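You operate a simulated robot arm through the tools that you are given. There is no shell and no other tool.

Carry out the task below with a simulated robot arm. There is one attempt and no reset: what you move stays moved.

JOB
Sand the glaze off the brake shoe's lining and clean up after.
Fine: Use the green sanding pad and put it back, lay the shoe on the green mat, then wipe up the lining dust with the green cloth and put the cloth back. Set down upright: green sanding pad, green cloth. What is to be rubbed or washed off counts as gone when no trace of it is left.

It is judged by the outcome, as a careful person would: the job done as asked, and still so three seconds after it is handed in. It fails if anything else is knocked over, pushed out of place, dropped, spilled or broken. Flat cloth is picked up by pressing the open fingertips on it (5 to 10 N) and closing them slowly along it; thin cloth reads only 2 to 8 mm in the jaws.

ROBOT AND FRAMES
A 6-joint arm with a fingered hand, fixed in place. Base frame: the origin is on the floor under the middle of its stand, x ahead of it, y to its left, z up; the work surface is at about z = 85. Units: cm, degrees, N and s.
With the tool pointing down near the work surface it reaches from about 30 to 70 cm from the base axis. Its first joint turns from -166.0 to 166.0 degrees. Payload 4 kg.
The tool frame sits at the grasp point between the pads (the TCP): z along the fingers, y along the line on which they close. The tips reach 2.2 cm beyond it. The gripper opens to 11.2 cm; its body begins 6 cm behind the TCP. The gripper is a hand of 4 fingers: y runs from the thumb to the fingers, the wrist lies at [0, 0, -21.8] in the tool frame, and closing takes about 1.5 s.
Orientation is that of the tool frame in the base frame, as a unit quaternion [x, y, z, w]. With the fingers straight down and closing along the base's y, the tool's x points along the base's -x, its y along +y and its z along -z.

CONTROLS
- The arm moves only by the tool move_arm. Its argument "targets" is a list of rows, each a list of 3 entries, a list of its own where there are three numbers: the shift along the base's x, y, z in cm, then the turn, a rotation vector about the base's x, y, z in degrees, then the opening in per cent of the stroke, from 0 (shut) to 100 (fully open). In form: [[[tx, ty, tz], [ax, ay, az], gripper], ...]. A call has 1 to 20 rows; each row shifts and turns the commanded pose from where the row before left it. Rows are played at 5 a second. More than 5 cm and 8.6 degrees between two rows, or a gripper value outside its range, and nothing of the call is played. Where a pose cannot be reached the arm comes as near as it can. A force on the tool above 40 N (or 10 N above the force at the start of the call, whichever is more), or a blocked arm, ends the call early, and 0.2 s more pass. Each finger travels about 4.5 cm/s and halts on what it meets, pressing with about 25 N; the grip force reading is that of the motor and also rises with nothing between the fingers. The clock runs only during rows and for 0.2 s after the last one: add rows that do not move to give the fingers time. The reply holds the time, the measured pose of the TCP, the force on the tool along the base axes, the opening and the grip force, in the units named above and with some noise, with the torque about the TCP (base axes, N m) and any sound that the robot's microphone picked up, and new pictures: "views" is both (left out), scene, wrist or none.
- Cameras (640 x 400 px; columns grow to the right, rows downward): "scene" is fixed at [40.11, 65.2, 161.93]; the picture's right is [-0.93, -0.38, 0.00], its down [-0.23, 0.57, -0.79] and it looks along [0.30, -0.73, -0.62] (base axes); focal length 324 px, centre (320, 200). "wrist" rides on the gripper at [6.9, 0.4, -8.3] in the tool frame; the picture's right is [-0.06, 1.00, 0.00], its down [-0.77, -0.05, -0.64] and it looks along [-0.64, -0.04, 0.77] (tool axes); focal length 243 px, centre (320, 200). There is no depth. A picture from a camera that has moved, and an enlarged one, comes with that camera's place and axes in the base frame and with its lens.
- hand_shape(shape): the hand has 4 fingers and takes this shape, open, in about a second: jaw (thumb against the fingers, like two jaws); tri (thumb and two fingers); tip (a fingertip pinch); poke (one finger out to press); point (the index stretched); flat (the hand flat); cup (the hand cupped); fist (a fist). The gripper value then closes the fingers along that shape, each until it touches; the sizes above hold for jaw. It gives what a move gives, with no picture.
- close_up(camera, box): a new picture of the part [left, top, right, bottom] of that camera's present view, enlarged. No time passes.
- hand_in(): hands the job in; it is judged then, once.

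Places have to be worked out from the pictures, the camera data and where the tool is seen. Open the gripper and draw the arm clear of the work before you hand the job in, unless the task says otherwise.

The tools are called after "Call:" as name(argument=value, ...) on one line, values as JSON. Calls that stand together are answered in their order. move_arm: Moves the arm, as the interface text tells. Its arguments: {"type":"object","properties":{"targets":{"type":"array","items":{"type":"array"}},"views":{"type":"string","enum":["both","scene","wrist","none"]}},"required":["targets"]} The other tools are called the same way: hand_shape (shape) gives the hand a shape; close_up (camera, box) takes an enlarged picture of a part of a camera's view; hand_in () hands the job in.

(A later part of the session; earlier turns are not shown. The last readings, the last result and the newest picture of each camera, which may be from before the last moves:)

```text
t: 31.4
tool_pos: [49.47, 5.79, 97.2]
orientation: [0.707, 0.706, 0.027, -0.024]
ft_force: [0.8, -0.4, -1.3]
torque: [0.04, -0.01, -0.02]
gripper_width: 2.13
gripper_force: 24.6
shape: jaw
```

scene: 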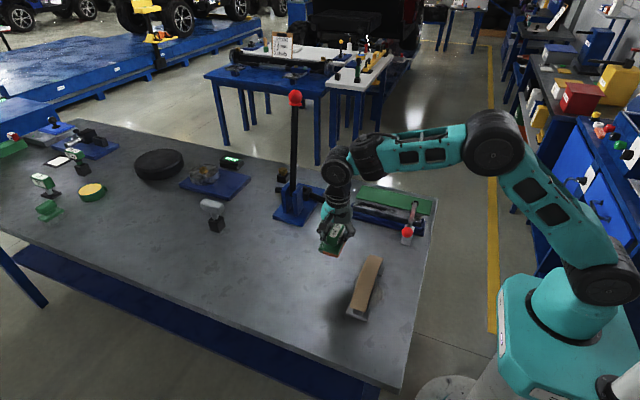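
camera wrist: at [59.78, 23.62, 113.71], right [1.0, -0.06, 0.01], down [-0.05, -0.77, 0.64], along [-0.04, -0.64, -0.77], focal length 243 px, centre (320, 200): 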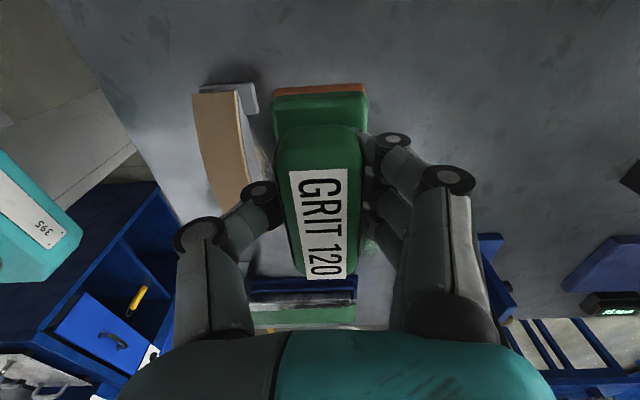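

Contact was lost, so I lower slightly and go on.

Call:
move_arm(targets=[[[0, 0, -0.1], [0, 0, 0], 0], [[0, 0, -0.05], [0, 0, 0], 0], [[0, 0, 0], [0, 0, 0], 0]], views="none")

```text
t: 32.2
tool_pos: [49.45, 5.96, 97.3]
orientation: [0.707, 0.707, 0.029, -0.023]
ft_force: [-2.4, -3.5, 4.4]
torque: [-0.02, 0.19, 0.09]
gripper_width: 2.13
gripper_force: 25.2
shape: jaw
```

Call:
move_arm(targets=[[[0, -0.7, -0.05], [1.4, 0, 0], 0], [[0, -0.7, -0.07], [1.4, 0, 0], 0], [[0, 0, 0], [0, 0, 0], 0]], views="none")

```text
t: 33.0
tool_pos: [49.42, 4.56, 97.14]
orientation: [0.706, 0.706, 0.045, -0.041]
ft_force: [-0.2, 0.8, 6.4]
torque: [0.05, 0.16, -0.02]
gripper_width: 2.13
gripper_force: 24.8
shape: jaw
```

Call:
move_arm(targets=[[[0, -0.7, -0.09], [1.4, 0, 0], 0], [[0, -0.7, -0.11], [1.4, 0, 0], 0], [[0, 0, 0], [0, 0, 0], 0]], views="none")

```text
t: 33.9
tool_pos: [49.31, 3.27, 96.95]
orientation: [0.704, 0.705, 0.063, -0.057]
ft_force: [-0.4, 1.4, 11.5]
torque: [0.22, 0.27, 0.01]
gripper_width: 2.11
gripper_force: 25.4
shape: jaw
```

11.5 N at the -y end. One last stroke back to the middle, then lift off.

Call:
move_arm(targets=[[[0, 0.75, 0.11], [-1.6, 0, 0], 0], [[0, 0.75, 0.08], [-1.6, 0, 0], 0], [[0, 0.75, 0.06], [-1.6, 0, 0], 0], [[0, 0.75, 0.04], [-1.6, 0, 0], 0], [[0, 0.75, 0.02], [-1.6, 0, 0], 0], [[0, 0.75, 0.01], [-1.6, 0, 0], 0], [[0, 0, 0], [0, 0, 0], 0]], views="none")

```text
t: 35.5
tool_pos: [49.38, 7.97, 97.4]
orientation: [0.707, 0.707, 0.003, 0.002]
ft_force: [0.1, -0.2, -1.2]
torque: [0.01, -0.02, 0.01]
gripper_width: 2.14
gripper_force: 25.2
shape: jaw
```

I lift off and carry the pad back toward its home spot.

Call:
move_arm(targets=[[[0, 0, 2], [0, 0, 0], 0], [[0.6, 0.5, 2], [0, 0, 0], 0], [[3, 2.45, 0], [0, 0, 0], 0], [[3, 2.45, 0], [0, 0, 0], 0], [[3, 2.45, 0], [0, 0, 0], 0], [[3, 2.45, -0.5], [0, 0, 0], 0], [[3.1, 2.4, -1], [0, 0, 0], 0], [[0, 0, 0], [0, 0, 0], 0]], views="both")

Call:
close_up(camera="scene", box=[350, 250, 390, 315])

Call:
close_up(camera="wrist", box=[90, 90, 270, 290])

```text
t: 37.2
tool_pos: [64.94, 20.4, 99.88]
orientation: [0.707, 0.707, 0.002, 0.001]
ft_force: [-0.5, -0.2, -2.2]
torque: [0.03, 0.02, -0.01]
gripper_width: 2.09
gripper_force: 24.9
shape: jaw
camera wrist: at [65.38, 27.5, 108.17], right [1.0, -0.06, 0.0], down [-0.05, -0.77, 0.64], along [-0.04, -0.64, -0.77], focal length 243 px, centre (320, 200)
```

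scene: 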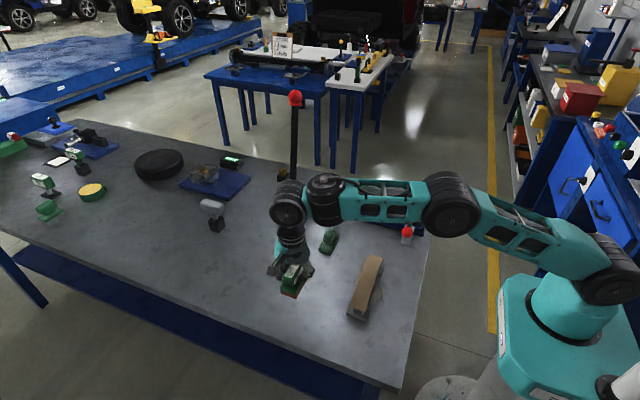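
wrist: 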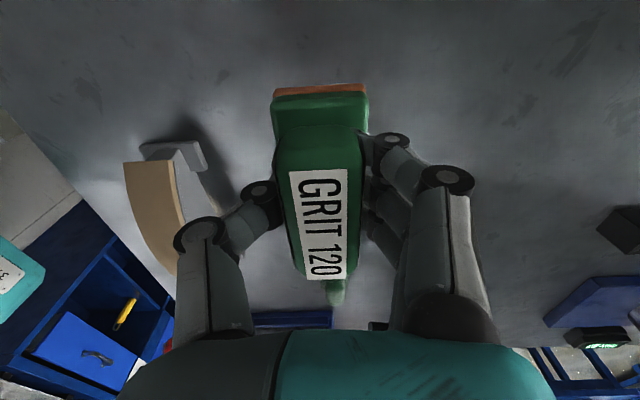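

```text
6.15 times, centred on (370, 282) of scene
camera zoom: at [40.11, 65.2, 161.93], right [-0.93, -0.38, 0.0], down [-0.23, 0.57, -0.79], along [0.3, -0.73, -0.62], focal length 1994 px, centre (12, -308)
```

zoom: 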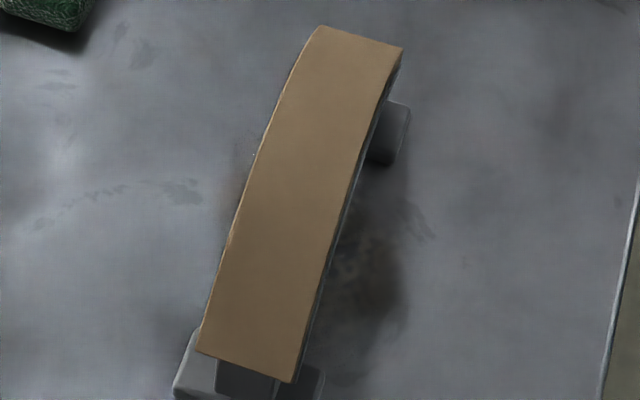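

```text
2.00 times, centred on (180, 190) of wrist
camera zoom: at [65.38, 27.5, 108.17], right [1.0, -0.06, 0.0], down [-0.05, -0.77, 0.64], along [-0.04, -0.64, -0.77], focal length 485 px, centre (600, 220)
```

zoom: 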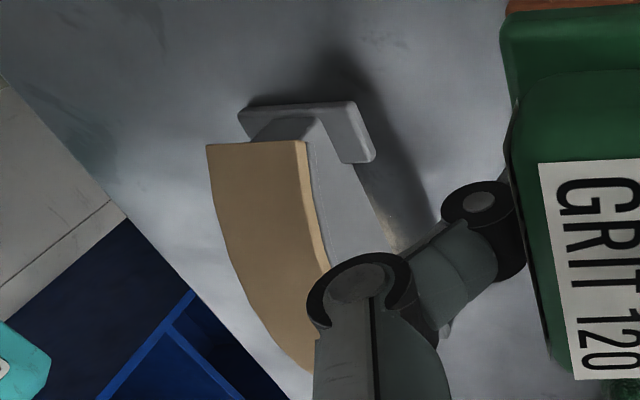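

The lining is spotless and the shoe stayed put. I lower the pad at its original spot (65.14, 20.66), slowing near the table.

Call:
move_arm(targets=[[[0.1, 0.15, -2.5], [0, 0, 0], 0], [[0.1, 0.1, -2.5], [0, 0, 0], 0], [[0, 0, -2.5], [0, 0, 0], 0], [[0, 0, -1.5], [0, 0, 0], 0], [[0, 0, -0.4], [0, 0, 0], 0], [[0, 0, 0], [0, 0, 0], 0]], views="none")

```text
t: 38.6
tool_pos: [65.35, 20.73, 90.26]
orientation: [0.708, 0.706, 0.002, 0.002]
ft_force: [0.4, 0.4, -0.5]
torque: [0.0, 0.01, 0.02]
gripper_width: 2.08
gripper_force: 24.8
shape: jaw
```

Call:
move_arm(targets=[[[-0.1, 0, -0.15], [0, 0, 0], 0], [[0, 0, -0.1], [0, 0, 0], 0], [[0, 0, -0.1], [0, 0, 0], 0], [[0, 0, 0], [0, 0, 0], 0]], views="none")

```text
t: 39.6
tool_pos: [65.33, 20.78, 90.03]
orientation: [0.707, 0.707, 0.003, 0.001]
ft_force: [0.5, 0.5, -1.9]
torque: [-0.01, -0.03, 0.0]
gripper_width: 2.07
gripper_force: 24.9
shape: jaw
```

Call:
move_arm(targets=[[[-0.08, 0, -0.1], [0, 0, 0], 0], [[0, 0, -0.1], [0, 0, 0], 0], [[0, 0, 0], [0, 0, 0], 0]], views="scene")

Call:
close_up(camera="scene", box=[255, 260, 325, 335])

```text
t: 40.5
tool_pos: [65.25, 20.71, 89.79]
orientation: [0.707, 0.707, 0.003, 0.001]
ft_force: [-0.3, -1.2, -0.7]
torque: [0.02, 0.01, 0.01]
gripper_width: 2.09
gripper_force: 24.5
shape: jaw
```

scene: 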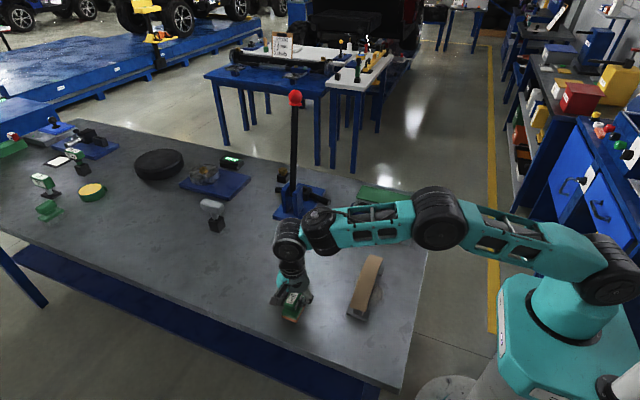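

```text
5.33 times, centred on (290, 298) of scene
camera zoom: at [40.11, 65.2, 161.93], right [-0.93, -0.38, 0.0], down [-0.23, 0.57, -0.79], along [0.3, -0.73, -0.62], focal length 1728 px, centre (480, -320)
```

zoom: 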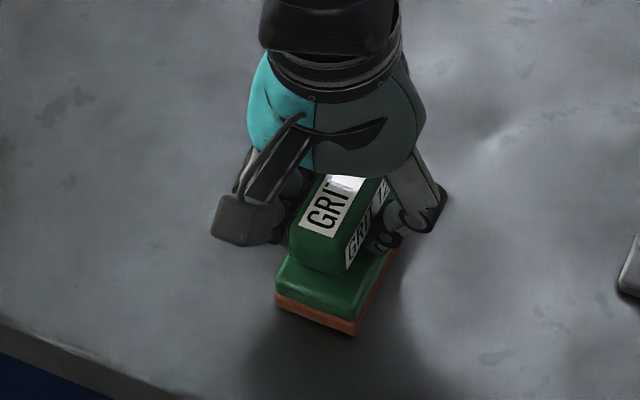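

Not quite down yet by force; I lower a touch more.

Call:
move_arm(targets=[[[-0.05, 0, -0.06], [0, 0, 0], 0], [[0, 0, -0.05], [0, 0, 0], 0], [[0, 0, 0], [0, 0, 0], 0]], views="none")

```text
t: 41.2
tool_pos: [65.09, 20.67, 89.77]
orientation: [0.707, 0.707, 0.002, 0.002]
ft_force: [0.3, -0.8, 0.3]
torque: [0.0, -0.03, -0.01]
gripper_width: 2.07
gripper_force: 25.0
shape: jaw
```

The weight is now carried by the table. I open the fingers gently at this place.

Call:
move_arm(targets=[[[0, 0, 0], [0, 0, 0], 20], [[0, 0, 0], [0, 0, 0], 30], [[0, 0, 0], [0, 0, 0], 45], [[0, 0, 0], [0, 0, 0], 60], [[0, 0, 0], [0, 0, 0], 80], [[0, 0, 0], [0, 0, 0], 100], [[0, 0, 0], [0, 0, 0], 100], [[0, 0, 0], [0, 0, 0], 100]], views="both")

Call:
close_up(camera="scene", box=[255, 260, 325, 335])

```text
t: 43.0
tool_pos: [65.01, 20.63, 89.69]
orientation: [0.708, 0.707, 0.004, 0.002]
ft_force: [-0.4, -0.7, 0.5]
torque: [0.04, 0.01, 0.02]
gripper_width: 11.19
gripper_force: 0.0
shape: jaw
camera wrist: at [65.5, 27.73, 98.07], right [1.0, -0.06, 0.01], down [-0.05, -0.77, 0.64], along [-0.04, -0.64, -0.77], focal length 243 px, centre (320, 200)
```

scene: 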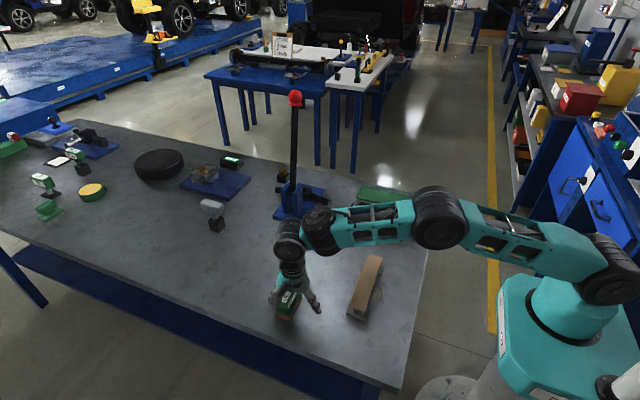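
wrist: 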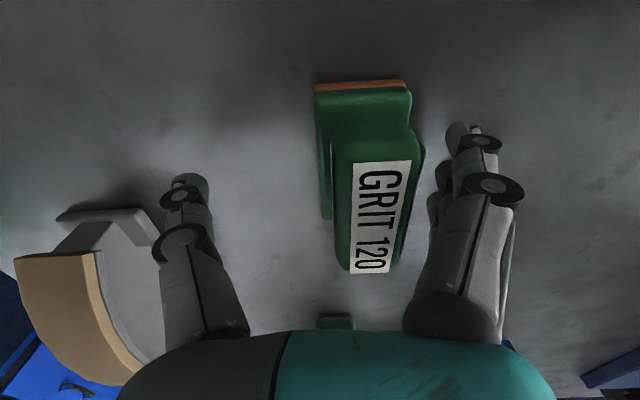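

```text
5.33 times, centred on (290, 298) of scene
camera zoom: at [40.11, 65.2, 161.93], right [-0.93, -0.38, 0.0], down [-0.23, 0.57, -0.79], along [0.3, -0.73, -0.62], focal length 1728 px, centre (480, -320)
```

zoom: 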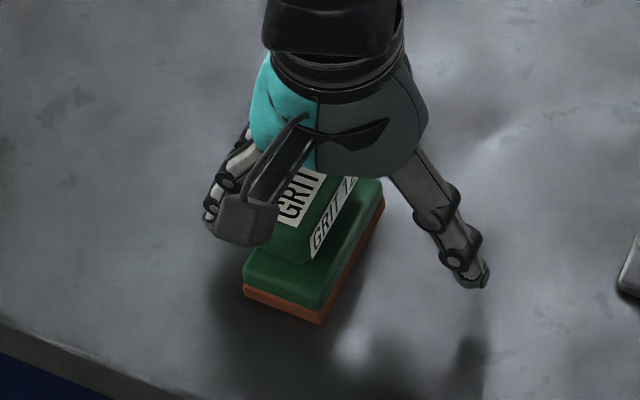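

Opening the hand dragged the pad about 1.9 cm to +x (the fingertips rode on its base). It still stands upright; I'll nudge it back by pushing with the open fingers toward -x, in small steps.

Call:
move_arm(targets=[[[-0.5, 0, 0.1], [0, 0, 0], 100], [[-0.5, 0, 0], [0, 0, 0], 100], [[-0.5, 0, 0], [0, 0, 0], 100], [[-0.5, 0, 0], [0, 0, 0], 100], [[-0.5, 0, 0], [0, 0, 0], 100], [[0, 0, 0], [0, 0, 0], 100]], views="both")

Call:
close_up(camera="scene", box=[255, 260, 325, 335])

```text
t: 44.5
tool_pos: [62.59, 20.67, 89.84]
orientation: [0.707, 0.707, 0.002, 0.003]
ft_force: [0.3, -1.3, 0.9]
torque: [-0.04, -0.02, 0.0]
gripper_width: 11.18
gripper_force: 0.0
shape: jaw
camera wrist: at [63.01, 27.79, 98.11], right [1.0, -0.06, 0.01], down [-0.05, -0.77, 0.64], along [-0.04, -0.64, -0.77], focal length 243 px, centre (320, 200)
```

scene: 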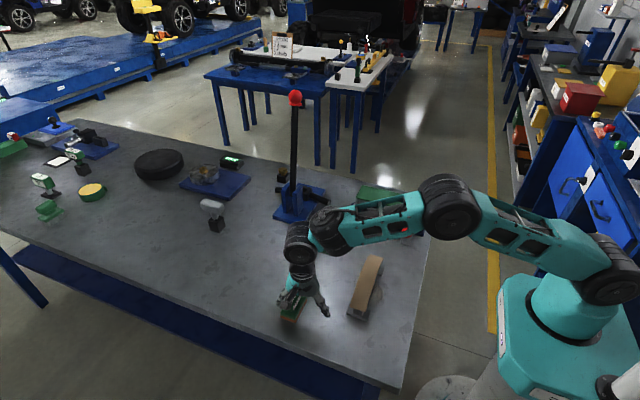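
wrist: 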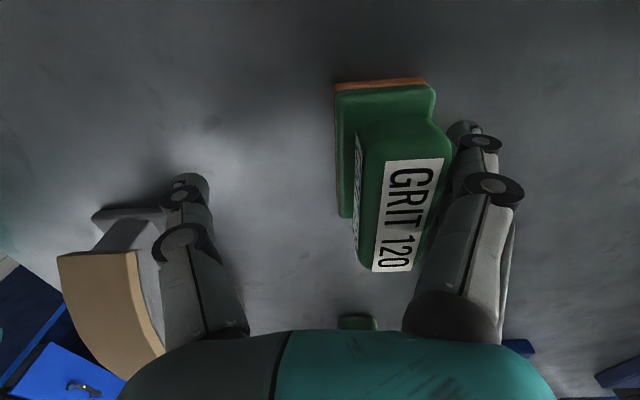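

```text
5.33 times, centred on (290, 298) of scene
camera zoom: at [40.11, 65.2, 161.93], right [-0.93, -0.38, 0.0], down [-0.23, 0.57, -0.79], along [0.3, -0.73, -0.62], focal length 1728 px, centre (480, -320)
```

zoom: 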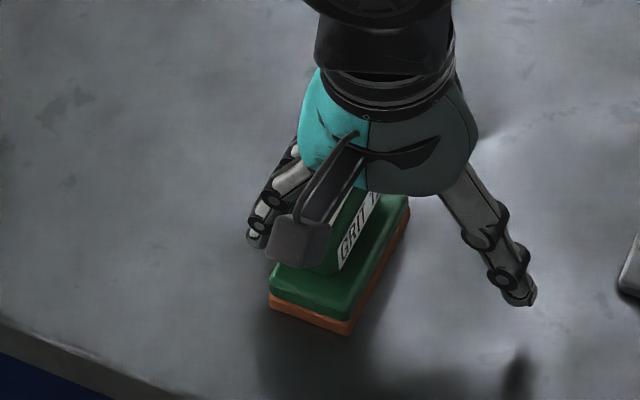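

The pad moved back about 1.4 cm; roughly 0.4 cm remains. I push a little further.

Call:
move_arm(targets=[[[-0.4, 0, 0], [0, 0, 0], 100], [[0, 0, 0], [0, 0, 0], 100]], views="none")

Call:
close_up(camera="scene", box=[255, 270, 335, 340])

```text
t: 45.0
tool_pos: [62.29, 20.72, 89.9]
orientation: [0.706, 0.708, 0.004, 0.003]
ft_force: [0.4, -0.4, -0.3]
torque: [0.04, -0.03, -0.01]
gripper_width: 11.2
gripper_force: 0.1
shape: jaw
```

```text
5.71 times, centred on (295, 305) of scene
camera zoom: at [40.11, 65.2, 161.93], right [-0.93, -0.38, 0.0], down [-0.23, 0.57, -0.79], along [0.3, -0.73, -0.62], focal length 1852 px, centre (463, -400)
```

zoom: 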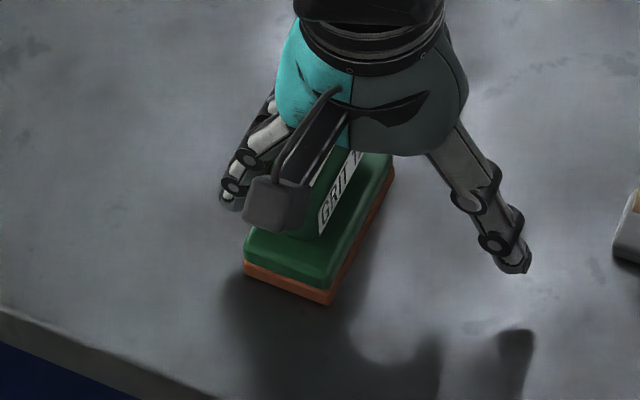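

The pad's corners now match their original picture positions. I back the fingers off in +x and lift clear.

Call:
move_arm(targets=[[[0.8, 0, 0.1], [0, 0, 0], 100], [[1.0, 0, 0.5], [0, 0, 0], 100], [[0.5, 0, 2], [0, 0, 0], 100], [[0, 0, 3], [0, 0, 0], 100], [[0, 0, 3], [0, 0, 0], 100], [[0, 0, 3], [0, 0, 0], 100], [[0, 0, 0], [0, 0, 0], 100]], views="both")

Call:
close_up(camera="scene", box=[255, 270, 335, 340])

```text
t: 46.6
tool_pos: [64.67, 20.86, 101.4]
orientation: [0.707, 0.707, 0.003, 0.002]
ft_force: [0.5, 0.3, -0.9]
torque: [-0.01, 0.0, 0.03]
gripper_width: 11.18
gripper_force: 0.1
shape: jaw
camera wrist: at [65.02, 27.91, 109.79], right [1.0, -0.06, 0.01], down [-0.05, -0.77, 0.64], along [-0.04, -0.64, -0.77], focal length 243 px, centre (320, 200)
```

scene: 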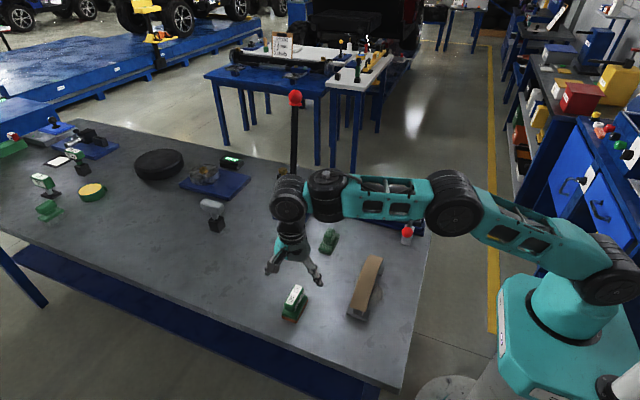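
wrist: 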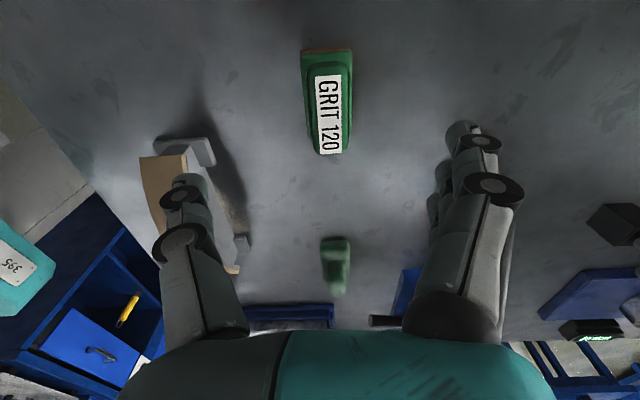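

```text
5.71 times, centred on (295, 305) of scene
camera zoom: at [40.11, 65.2, 161.93], right [-0.93, -0.38, 0.0], down [-0.23, 0.57, -0.79], along [0.3, -0.73, -0.62], focal length 1852 px, centre (463, -400)
```

zoom: 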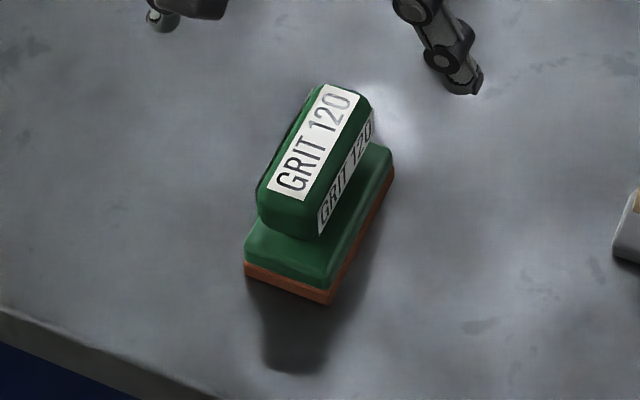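

The pad is back exactly where it was and upright. Next is the shoe; first I take close looks at the mat and the blue device beside it to plan a collision-free placement.

Call:
close_up(camera="scene", box=[335, 175, 445, 255])

Call:
close_up(camera="wrist", box=[120, 110, 270, 300])

```text
5.00 times, centred on (390, 215) of scene
camera zoom: at [40.11, 65.2, 161.93], right [-0.93, -0.38, 0.0], down [-0.23, 0.57, -0.79], along [0.3, -0.73, -0.62], focal length 1620 px, centre (-30, 125)
```

zoom: 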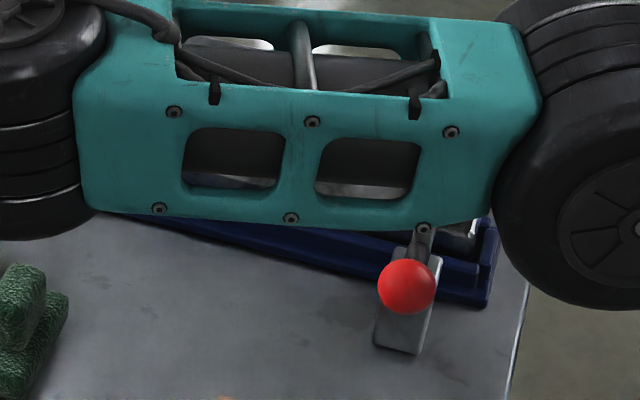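

```text
2.11 times, centred on (195, 205) of wrist
camera zoom: at [65.02, 27.91, 109.79], right [1.0, -0.06, 0.01], down [-0.05, -0.77, 0.64], along [-0.04, -0.64, -0.77], focal length 511 px, centre (583, 190)
```

zoom: 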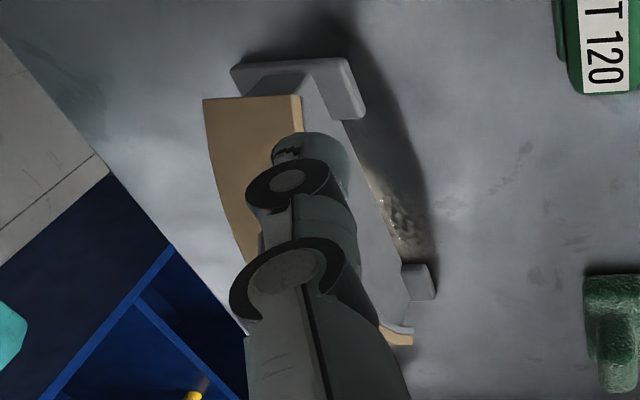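

The arm hides the mat now. I move above the shoe's middle with the hand open.

Call:
move_arm(targets=[[[-2.5, -2.1, 0.5], [0, 0, 0], 100], [[-2.5, -2.1, 0.5], [0, 0, 0], 100], [[-2.5, -2.1, 0], [0, 0, 0], 100], [[-2.5, -2.1, 0], [0, 0, 0], 100], [[-2.6, -2.2, 0], [0, 0, 0], 100], [[-2.6, -2.2, 0], [0, 0, 0], 100], [[0, 0, 0], [0, 0, 0], 100]], views="both")

Call:
close_up(camera="wrist", box=[200, 0, 480, 330])

Call:
close_up(camera="scene", box=[340, 180, 440, 250])

```text
t: 48.2
tool_pos: [49.21, 7.84, 102.32]
orientation: [0.708, 0.707, 0.004, 0.003]
ft_force: [0.6, 0.0, 0.5]
torque: [-0.03, 0.05, 0.0]
gripper_width: 11.19
gripper_force: 0.1
shape: jaw
camera wrist: at [49.61, 14.87, 110.64], right [1.0, -0.06, 0.01], down [-0.05, -0.77, 0.64], along [-0.04, -0.64, -0.77], focal length 243 px, centre (320, 200)
```

scene: 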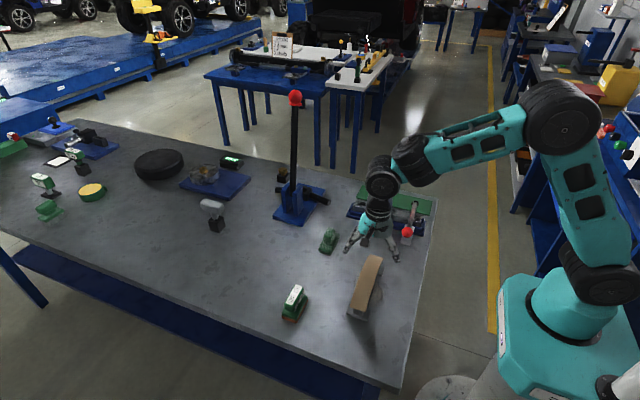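
wrist: 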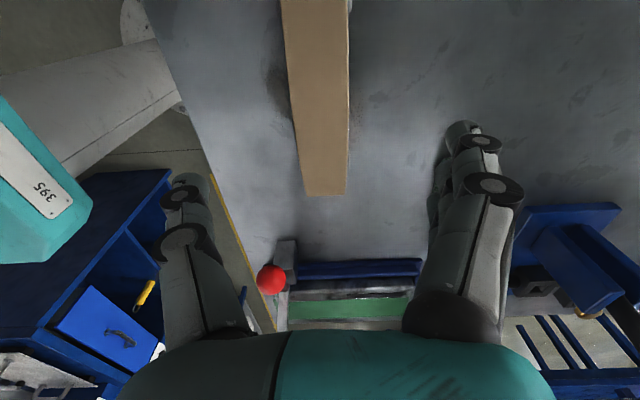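

```text
1.21 times, centred on (340, 165) of wrist
camera zoom: at [49.61, 14.87, 110.64], right [1.0, -0.06, 0.01], down [-0.05, -0.77, 0.64], along [-0.04, -0.64, -0.77], focal length 294 px, centre (296, 242)
```

zoom: 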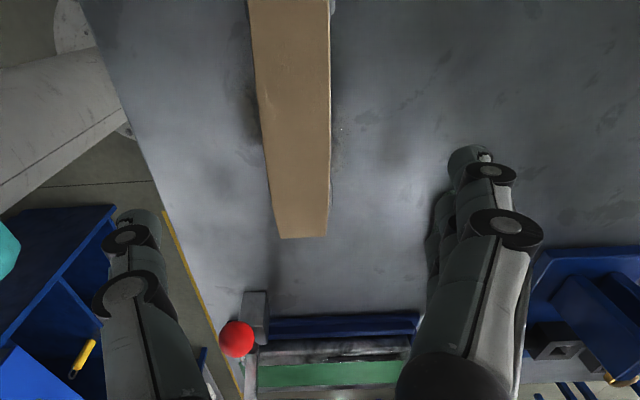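

```text
5.71 times, centred on (390, 215) of scene
camera zoom: at [40.11, 65.2, 161.93], right [-0.93, -0.38, 0.0], down [-0.23, 0.57, -0.79], along [0.3, -0.73, -0.62], focal length 1852 px, centre (-80, 114)
```

zoom: 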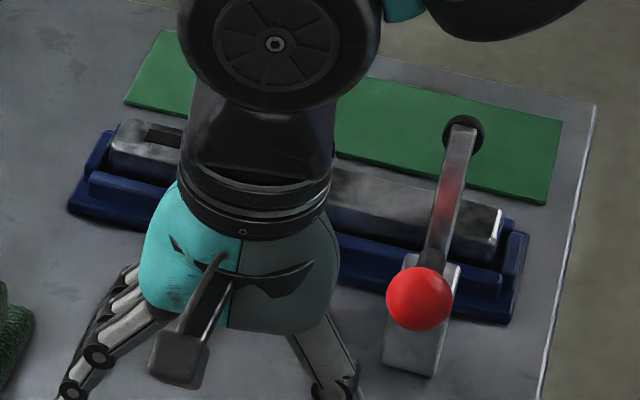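

The mat spans about x 37–65, y -41.5 to -31.5; the blue tray ends at y≈-28 and its lever pivot is about z=97.5 at (42.7, -21). I descend straight over the shoe's middle first to z≈95.

Call:
move_arm(targets=[[[0.1, 0.05, -2.5], [0, 0, 0], 100], [[0, 0, -2.5], [0, 0, 0], 100], [[0, 0, -2.0], [0, 0, 0], 100], [[0, 0, 0], [0, 0, 0], 100]], views="both")

Call:
close_up(camera="scene", box=[330, 220, 410, 320])

```text
t: 49.2
tool_pos: [49.64, 7.81, 95.25]
orientation: [0.707, 0.707, 0.003, 0.002]
ft_force: [-1.2, 0.6, -0.8]
torque: [-0.04, 0.01, 0.01]
gripper_width: 11.18
gripper_force: 0.1
shape: jaw
camera wrist: at [49.99, 14.88, 103.63], right [1.0, -0.06, 0.01], down [-0.05, -0.77, 0.64], along [-0.04, -0.64, -0.77], focal length 243 px, centre (320, 200)
```

scene: 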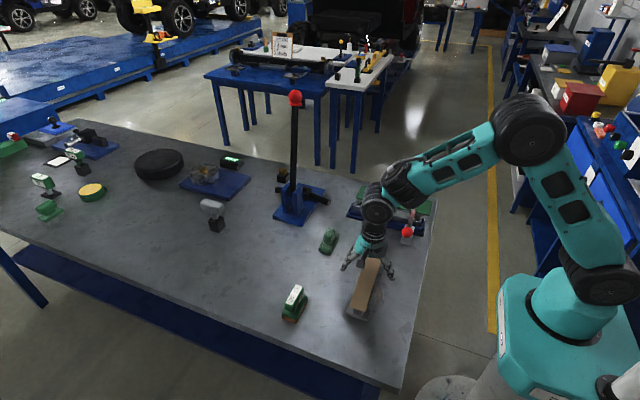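
wrist: 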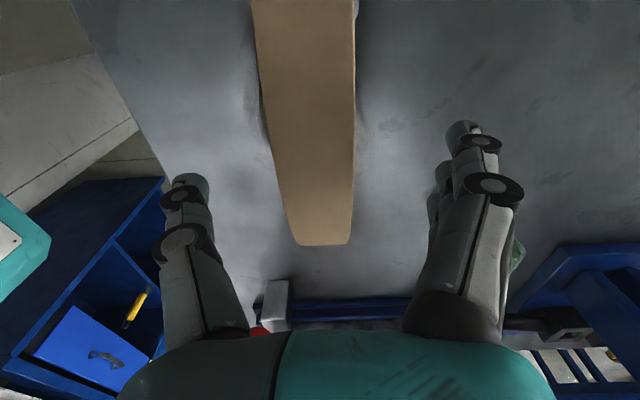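

```text
4.00 times, centred on (370, 270) of scene
camera zoom: at [40.11, 65.2, 161.93], right [-0.93, -0.38, 0.0], down [-0.23, 0.57, -0.79], along [0.3, -0.73, -0.62], focal length 1296 px, centre (120, -80)
```

zoom: 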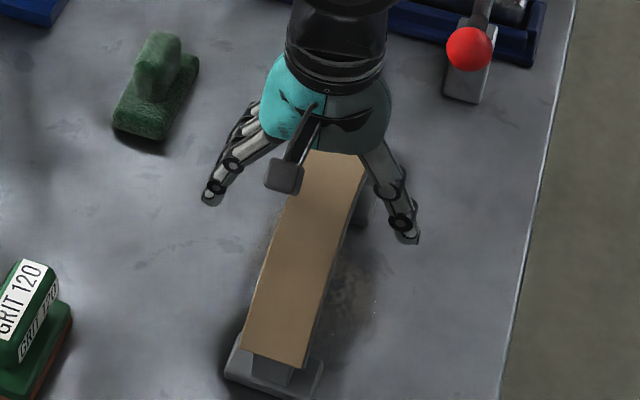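

The lining centre is at x≈49.3; I shift -0.3 and descend to z≈89.7.

Call:
move_arm(targets=[[[-0.3, 0.1, -2], [0, 0, 0], 100], [[0, 0, -2], [0, 0, 0], 100], [[0, 0, -1], [0, 0, 0], 100], [[0, 0, -0.5], [0, 0, 0], 100], [[0, 0, 0], [0, 0, 0], 100]], views="both")

Call:
close_up(camera="scene", box=[330, 220, 410, 320])

```text
t: 50.5
tool_pos: [49.2, 7.99, 89.98]
orientation: [0.708, 0.707, 0.003, 0.002]
ft_force: [-1.1, -0.2, 0.0]
torque: [0.0, 0.02, 0.04]
gripper_width: 11.16
gripper_force: 0.1
shape: jaw
camera wrist: at [49.5, 15.08, 98.22], right [1.0, -0.06, 0.01], down [-0.05, -0.77, 0.64], along [-0.04, -0.64, -0.77], focal length 243 px, centre (320, 200)
```

scene: 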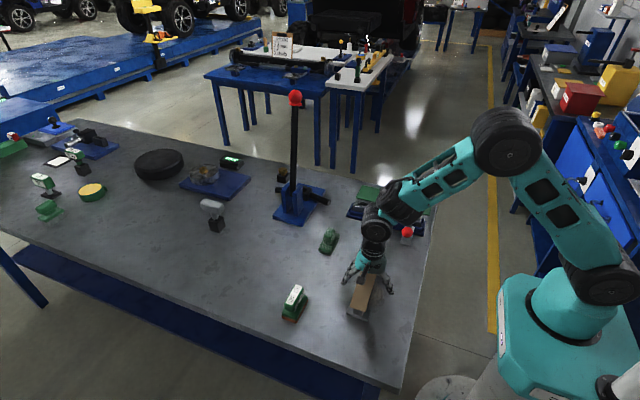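
wrist: 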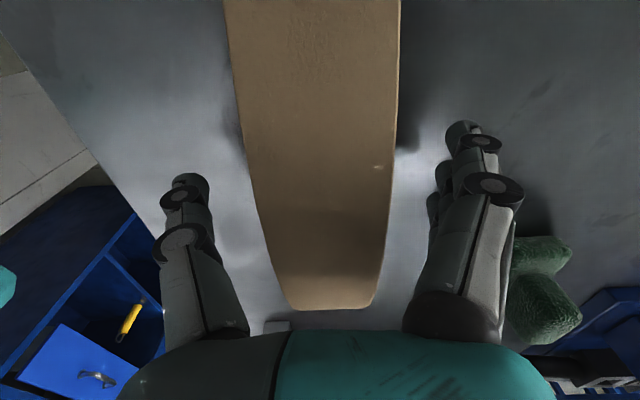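

```text
4.00 times, centred on (370, 270) of scene
camera zoom: at [40.11, 65.2, 161.93], right [-0.93, -0.38, 0.0], down [-0.23, 0.57, -0.79], along [0.3, -0.73, -0.62], focal length 1296 px, centre (120, -80)
```

zoom: 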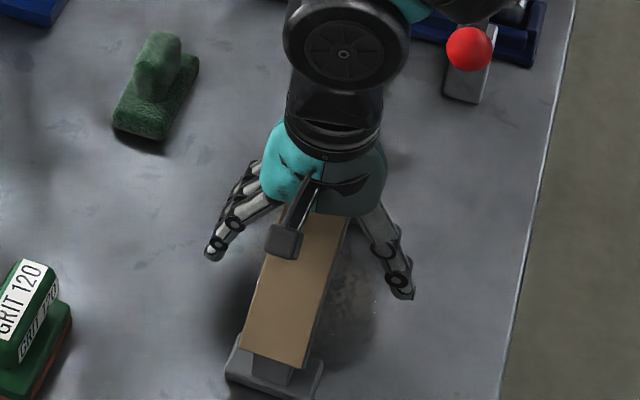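

The wrist camera now shows the lining at close range; I zoom in to check for any glaze left before gripping.

Call:
close_up(camera="wrist", box=[220, 0, 420, 125])

Call:
close_up(camera="wrist", box=[220, 110, 420, 330])

```text
3.20 times, centred on (320, 62) of wrist
camera zoom: at [49.5, 15.08, 98.22], right [1.0, -0.06, 0.01], down [-0.05, -0.77, 0.64], along [-0.04, -0.64, -0.77], focal length 776 px, centre (320, 640)
```

zoom: 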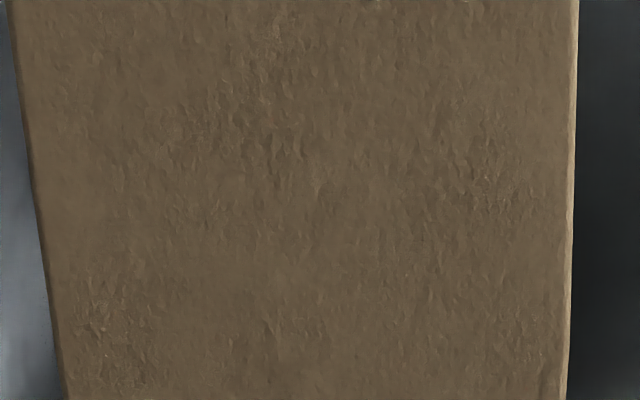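

```text
1.82 times, centred on (320, 220) of wrist
camera zoom: at [49.5, 15.08, 98.22], right [1.0, -0.06, 0.01], down [-0.05, -0.77, 0.64], along [-0.04, -0.64, -0.77], focal length 441 px, centre (320, 164)
```

zoom: 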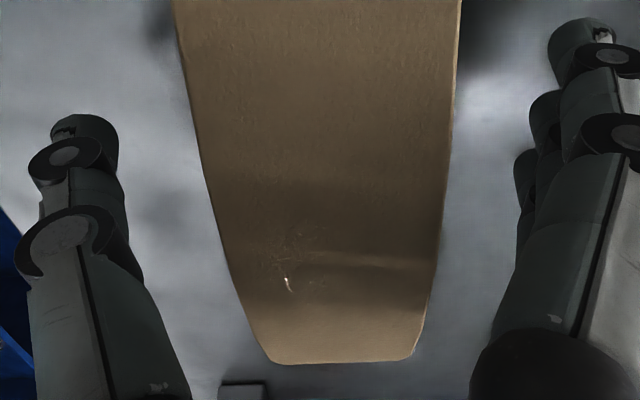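

Only natural texture remains on the lining. I lower 0.3 cm and close on the shoe's sides.

Call:
move_arm(targets=[[[0.1, 0, -0.4], [0, 0, 0], 100], [[0, 0, 0], [0, 0, 0], 75], [[0, 0, 0], [0, 0, 0], 60], [[0, 0, 0], [0, 0, 0], 45], [[0, 0, 0], [0, 0, 0], 30], [[0, 0, 0], [0, 0, 0], 15], [[0, 0, 0], [0, 0, 0], 0], [[0, 0, 0], [0, 0, 0], 0], [[0, 0, 0], [0, 0, 0], 0]], views="both")

Call:
close_up(camera="scene", box=[330, 220, 410, 320])

```text
t: 52.5
tool_pos: [49.19, 8.12, 89.52]
orientation: [0.707, 0.707, 0.003, 0.002]
ft_force: [-0.3, -0.1, -2.6]
torque: [-0.01, 0.01, 0.0]
gripper_width: 2.94
gripper_force: 24.6
shape: jaw
camera wrist: at [49.67, 15.14, 97.85], right [1.0, -0.06, 0.01], down [-0.05, -0.77, 0.64], along [-0.04, -0.64, -0.77], focal length 243 px, centre (320, 200)
```

scene: 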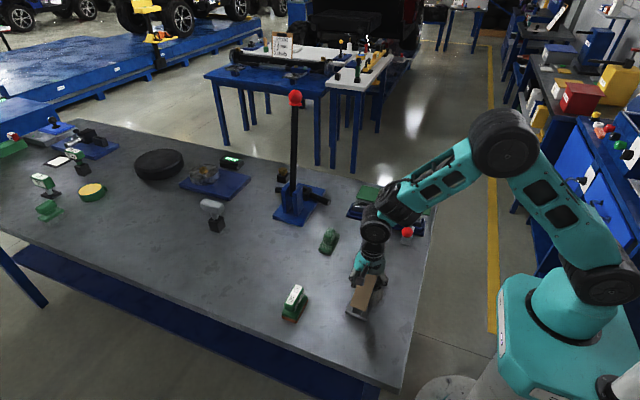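
wrist: 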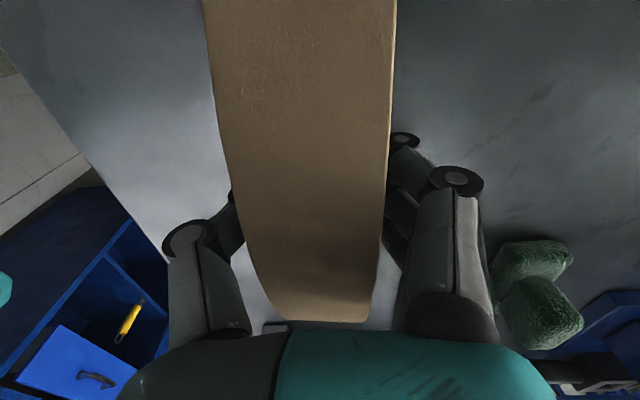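

```text
4.00 times, centred on (370, 270) of scene
camera zoom: at [40.11, 65.2, 161.93], right [-0.93, -0.38, 0.0], down [-0.23, 0.57, -0.79], along [0.3, -0.73, -0.62], focal length 1296 px, centre (120, -80)
```

zoom: 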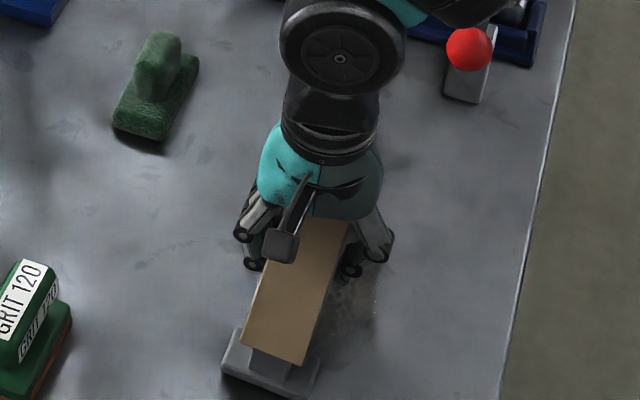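

Gripped at 2.94 cm with 25 N. I lift gently and check the load.

Call:
move_arm(targets=[[[0, 0, 0.5], [0, 0, 0], 0], [[0, 0, 1], [0, 0, 0], 0], [[0, 0, 1.5], [0, 0, 0], 0], [[0, 0, 0], [0, 0, 0], 0]], views="both")

Call:
close_up(camera="scene", box=[330, 220, 410, 320])

```text
t: 53.5
tool_pos: [49.21, 8.13, 92.58]
orientation: [0.707, 0.707, 0.004, 0.002]
ft_force: [0.5, -0.2, -3.6]
torque: [0.04, -0.04, 0.0]
gripper_width: 2.97
gripper_force: 25.2
shape: jaw
camera wrist: at [49.66, 15.13, 100.9], right [1.0, -0.06, 0.01], down [-0.05, -0.77, 0.64], along [-0.04, -0.64, -0.77], focal length 243 px, centre (320, 200)
```

scene: 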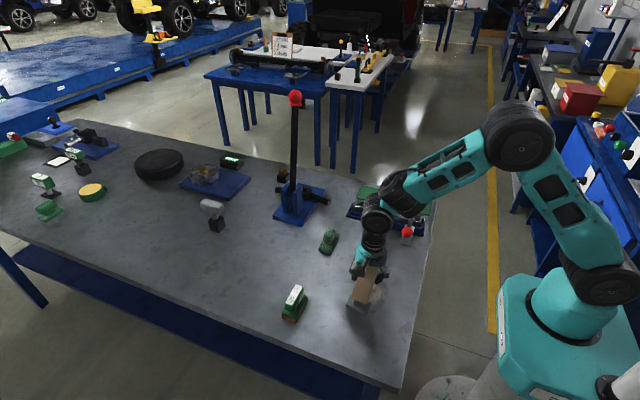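
wrist: 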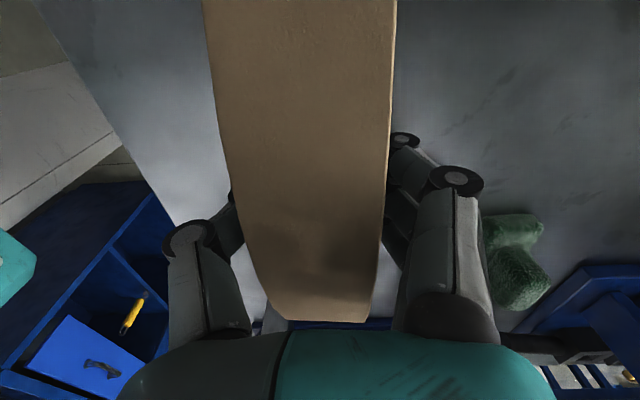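

```text
4.00 times, centred on (370, 270) of scene
camera zoom: at [40.11, 65.2, 161.93], right [-0.93, -0.38, 0.0], down [-0.23, 0.57, -0.79], along [0.3, -0.73, -0.62], focal length 1296 px, centre (120, -80)
```

zoom: 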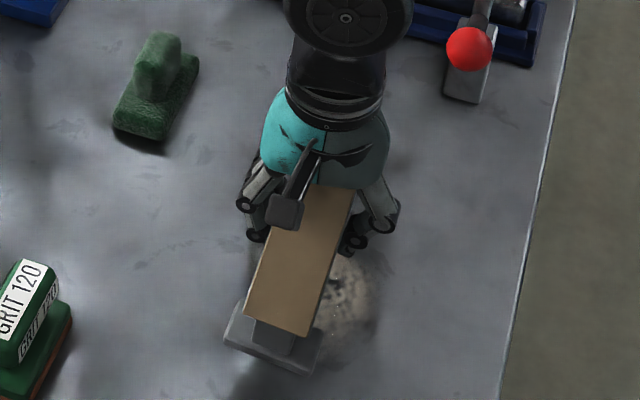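

The shoe is held level and weighs about 0.4 kg; the dust patch is exposed beneath. I raise to z≈107 and then carry it toward the mat while turning +90°.

Call:
move_arm(targets=[[[0, 0, 3], [0, 0, 0], 0], [[0, 0, 4], [0, 0, 0], 0], [[0, 0, 4], [0, 0, 0], 0], [[0, 0, 3.5], [0, 0, 0], 0], [[0.15, -3.0, 0], [0, 0, 7.5], 0], [[0.15, -3.7, 0], [0, 0, 7.5], 0], [[0.15, -3.7, 0], [0, 0, 7.5], 0], [[0.15, -3.7, 0], [0, 0, 7.5], 0], [[0.15, -3.7, 0], [0, 0, 7.5], 0], [[0.15, -3.7, 0], [0, 0, 7.5], 0], [[0, 0, 0], [0, 0, 0], 0]], views="both")

```text
t: 55.9
tool_pos: [50.32, -13.77, 107.01]
orientation: [0.382, 0.924, 0.004, 0.001]
ft_force: [0.8, 0.8, -2.5]
torque: [0.0, 0.04, -0.02]
gripper_width: 2.92
gripper_force: 24.8
shape: jaw
camera wrist: at [45.72, -8.37, 115.29], right [0.75, 0.66, 0.01], down [0.51, -0.58, 0.64], along [0.43, -0.48, -0.77], focal length 243 px, centre (320, 200)
```

scene: 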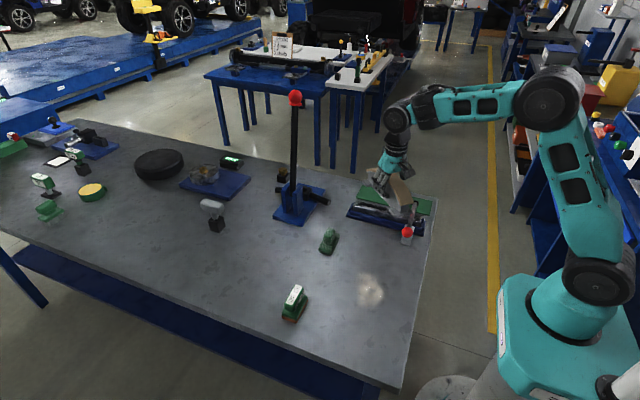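
wrist: 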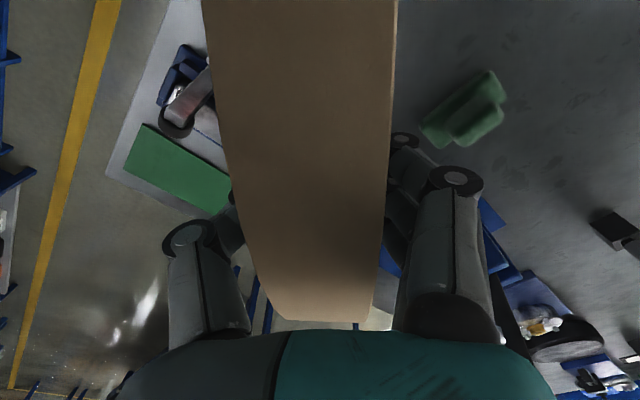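

All well; I continue the turn and move over the mat.

Call:
move_arm(targets=[[[0.1, -3.8, 0], [0, 0, 7.5], 0], [[0.1, -3.8, 0], [0, 0, 7.5], 0], [[0.1, -3.8, 0], [0, 0, 7.5], 0], [[0.1, -3.8, 0], [0, 0, 7.5], 0], [[0.1, -3.8, 0], [0, 0, 7.5], 0], [[0.1, -3.8, 0], [0, 0, 7.5], 0], [[0, 0, 0], [0, 0, 0], 0]], views="both")

Call:
close_up(camera="scene", box=[330, 150, 450, 260])

```text
t: 57.5
tool_pos: [50.83, -36.3, 106.93]
orientation: [-0.001, 1.0, 0.004, -0.001]
ft_force: [-0.8, -0.1, -3.7]
torque: [0.01, -0.02, 0.01]
gripper_width: 2.91
gripper_force: 24.7
shape: jaw
camera wrist: at [43.98, -35.78, 115.23], right [0.06, 1.0, 0.01], down [0.77, -0.05, 0.64], along [0.64, -0.03, -0.77], focal length 243 px, centre (320, 200)
```

scene: 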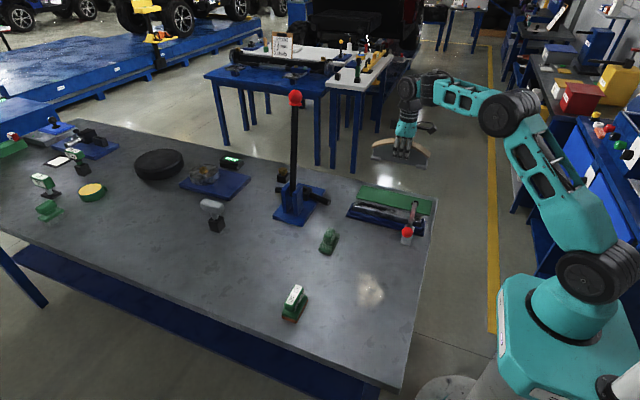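
wrist: 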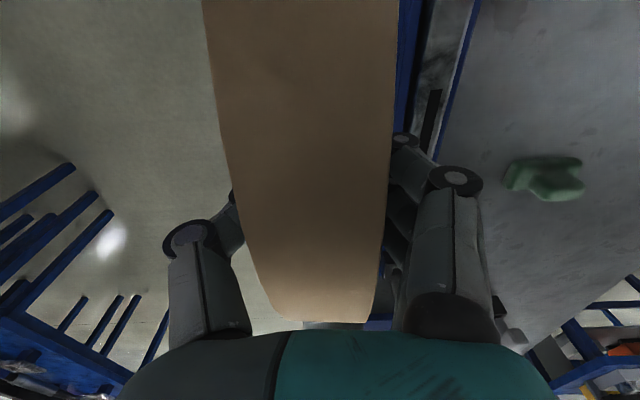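

```text
3.64 times, centred on (390, 205) of scene
camera zoom: at [40.11, 65.2, 161.93], right [-0.93, -0.38, 0.0], down [-0.23, 0.57, -0.79], along [0.3, -0.73, -0.62], focal length 1178 px, centre (66, 182)
```

zoom: 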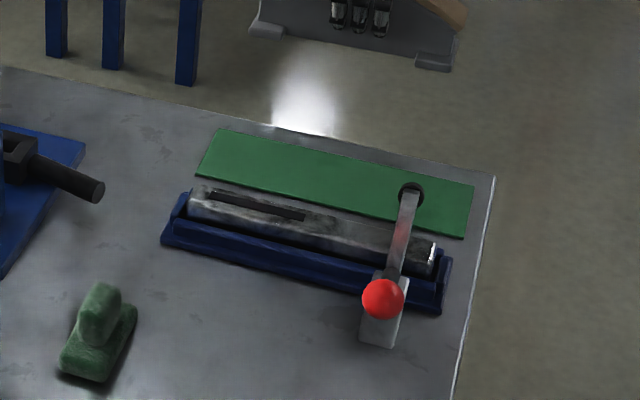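

The shoe is aligned along x above the mat centre (51, -36.3), clear of the lever at y≥-21. I descend to z≈92.5.

Call:
move_arm(targets=[[[0.1, -0.1, -3], [0, 0, 0], 0], [[0, 0, -3], [0, 0, 0], 0], [[0, 0, -3], [0, 0, 0], 0], [[0, 0, -3], [0, 0, 0], 0], [[0, 0, -2.3], [0, 0, 0], 0], [[0, 0, 0], [0, 0, 0], 0]], views="both")

Call:
close_up(camera="scene", box=[330, 150, 450, 260])

```text
t: 58.9
tool_pos: [50.81, -36.18, 92.63]
orientation: [0.001, 1.0, 0.003, -0.001]
ft_force: [0.0, 0.7, -2.1]
torque: [-0.05, -0.01, 0.02]
gripper_width: 2.88
gripper_force: 24.8
shape: jaw
camera wrist: at [43.96, -35.62, 101.03], right [0.06, 1.0, 0.01], down [0.77, -0.05, 0.64], along [0.64, -0.04, -0.77], focal length 243 px, centre (320, 200)
```

scene: 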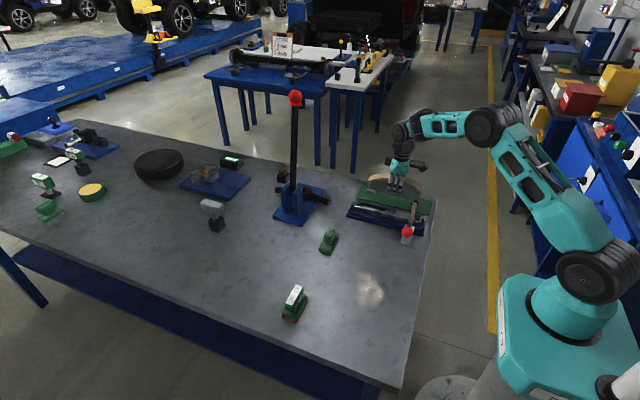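
wrist: 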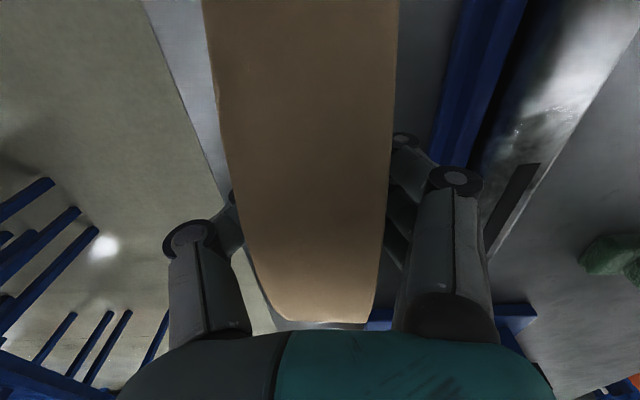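

```text
3.64 times, centred on (390, 205) of scene
camera zoom: at [40.11, 65.2, 161.93], right [-0.93, -0.38, 0.0], down [-0.23, 0.57, -0.79], along [0.3, -0.73, -0.62], focal length 1178 px, centre (66, 182)
```

zoom: 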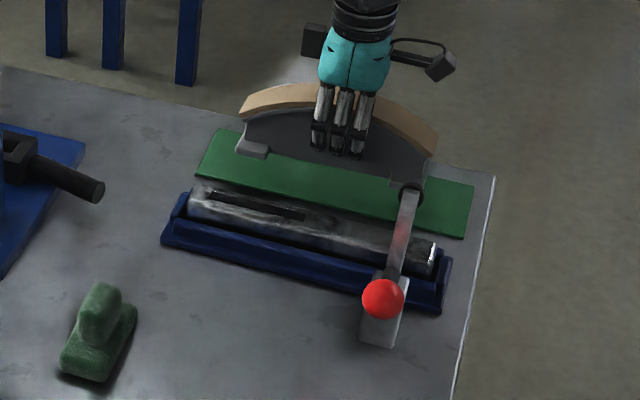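

The shoe's feet project well inside the mat. I lower to just above it and then in fine steps.

Call:
move_arm(targets=[[[0, -0.1, -1.2], [0, 0, 0], 0], [[0, 0, -0.8], [0, 0, 0], 0], [[0, 0, -0.2], [0, 0, 0], 0], [[0, 0, 0], [0, 0, 0], 0]], views="none")

```text
t: 59.9
tool_pos: [50.93, -36.47, 90.54]
orientation: [0.0, 1.0, 0.003, -0.002]
ft_force: [-0.3, -0.6, -3.5]
torque: [0.01, 0.02, -0.01]
gripper_width: 2.89
gripper_force: 24.8
shape: jaw
```

Call:
move_arm(targets=[[[0, 0, -0.2], [0, 0, 0], 0], [[0, 0, -0.15], [0, 0, 0], 0], [[0, 0, -0.1], [0, 0, 0], 0], [[0, 0, 0], [0, 0, 0], 0]], views="none")

```text
t: 60.9
tool_pos: [50.79, -36.59, 90.05]
orientation: [0.0, 1.0, 0.003, 0.0]
ft_force: [-0.1, -0.6, -2.6]
torque: [0.02, 0.0, 0.02]
gripper_width: 2.89
gripper_force: 24.7
shape: jaw
```

Call:
move_arm(targets=[[[0, 0, -0.1], [0, 0, 0], 0], [[0, 0, -0.08], [0, 0, 0], 0], [[0, 0, 0], [0, 0, 0], 0]], views="none")

```text
t: 61.6
tool_pos: [50.87, -36.58, 89.77]
orientation: [0.0, 1.0, 0.004, 0.0]
ft_force: [-0.4, -0.7, -3.6]
torque: [-0.03, 0.02, -0.01]
gripper_width: 2.9
gripper_force: 25.5
shape: jaw
```

Call:
move_arm(targets=[[[0, 0, -0.08], [0, 0, 0], 0], [[0, 0, -0.06], [0, 0, 0], 0], [[0, 0, 0], [0, 0, 0], 0]], views="scene")

Call:
close_up(camera="scene", box=[340, 160, 440, 240])

```text
t: 62.5
tool_pos: [50.83, -36.55, 89.88]
orientation: [0.001, 1.0, 0.004, -0.001]
ft_force: [0.7, 0.1, -3.4]
torque: [-0.03, 0.03, -0.01]
gripper_width: 2.89
gripper_force: 24.8
shape: jaw
```

scene: 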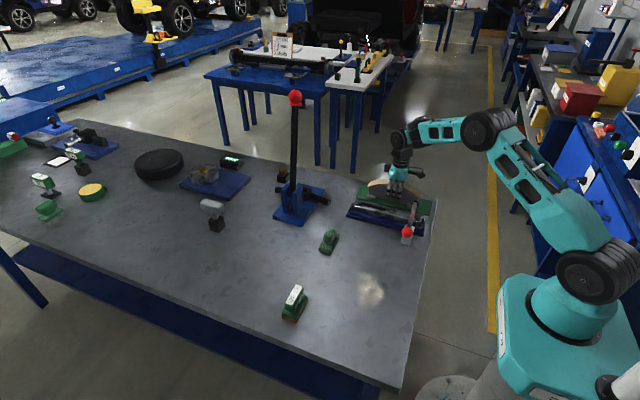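

```text
5.00 times, centred on (390, 200) of scene
camera zoom: at [40.11, 65.2, 161.93], right [-0.93, -0.38, 0.0], down [-0.23, 0.57, -0.79], along [0.3, -0.73, -0.62], focal length 1620 px, centre (-30, 200)
```

zoom: 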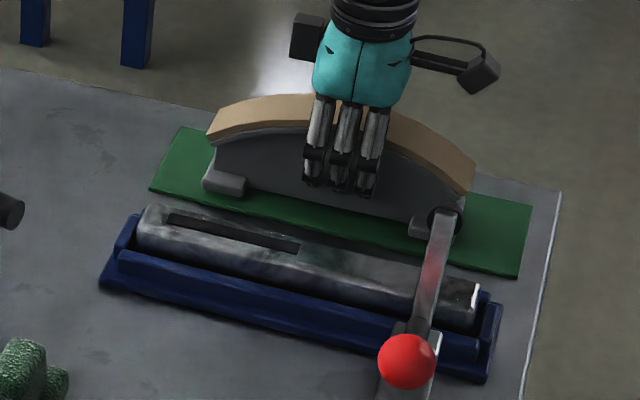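

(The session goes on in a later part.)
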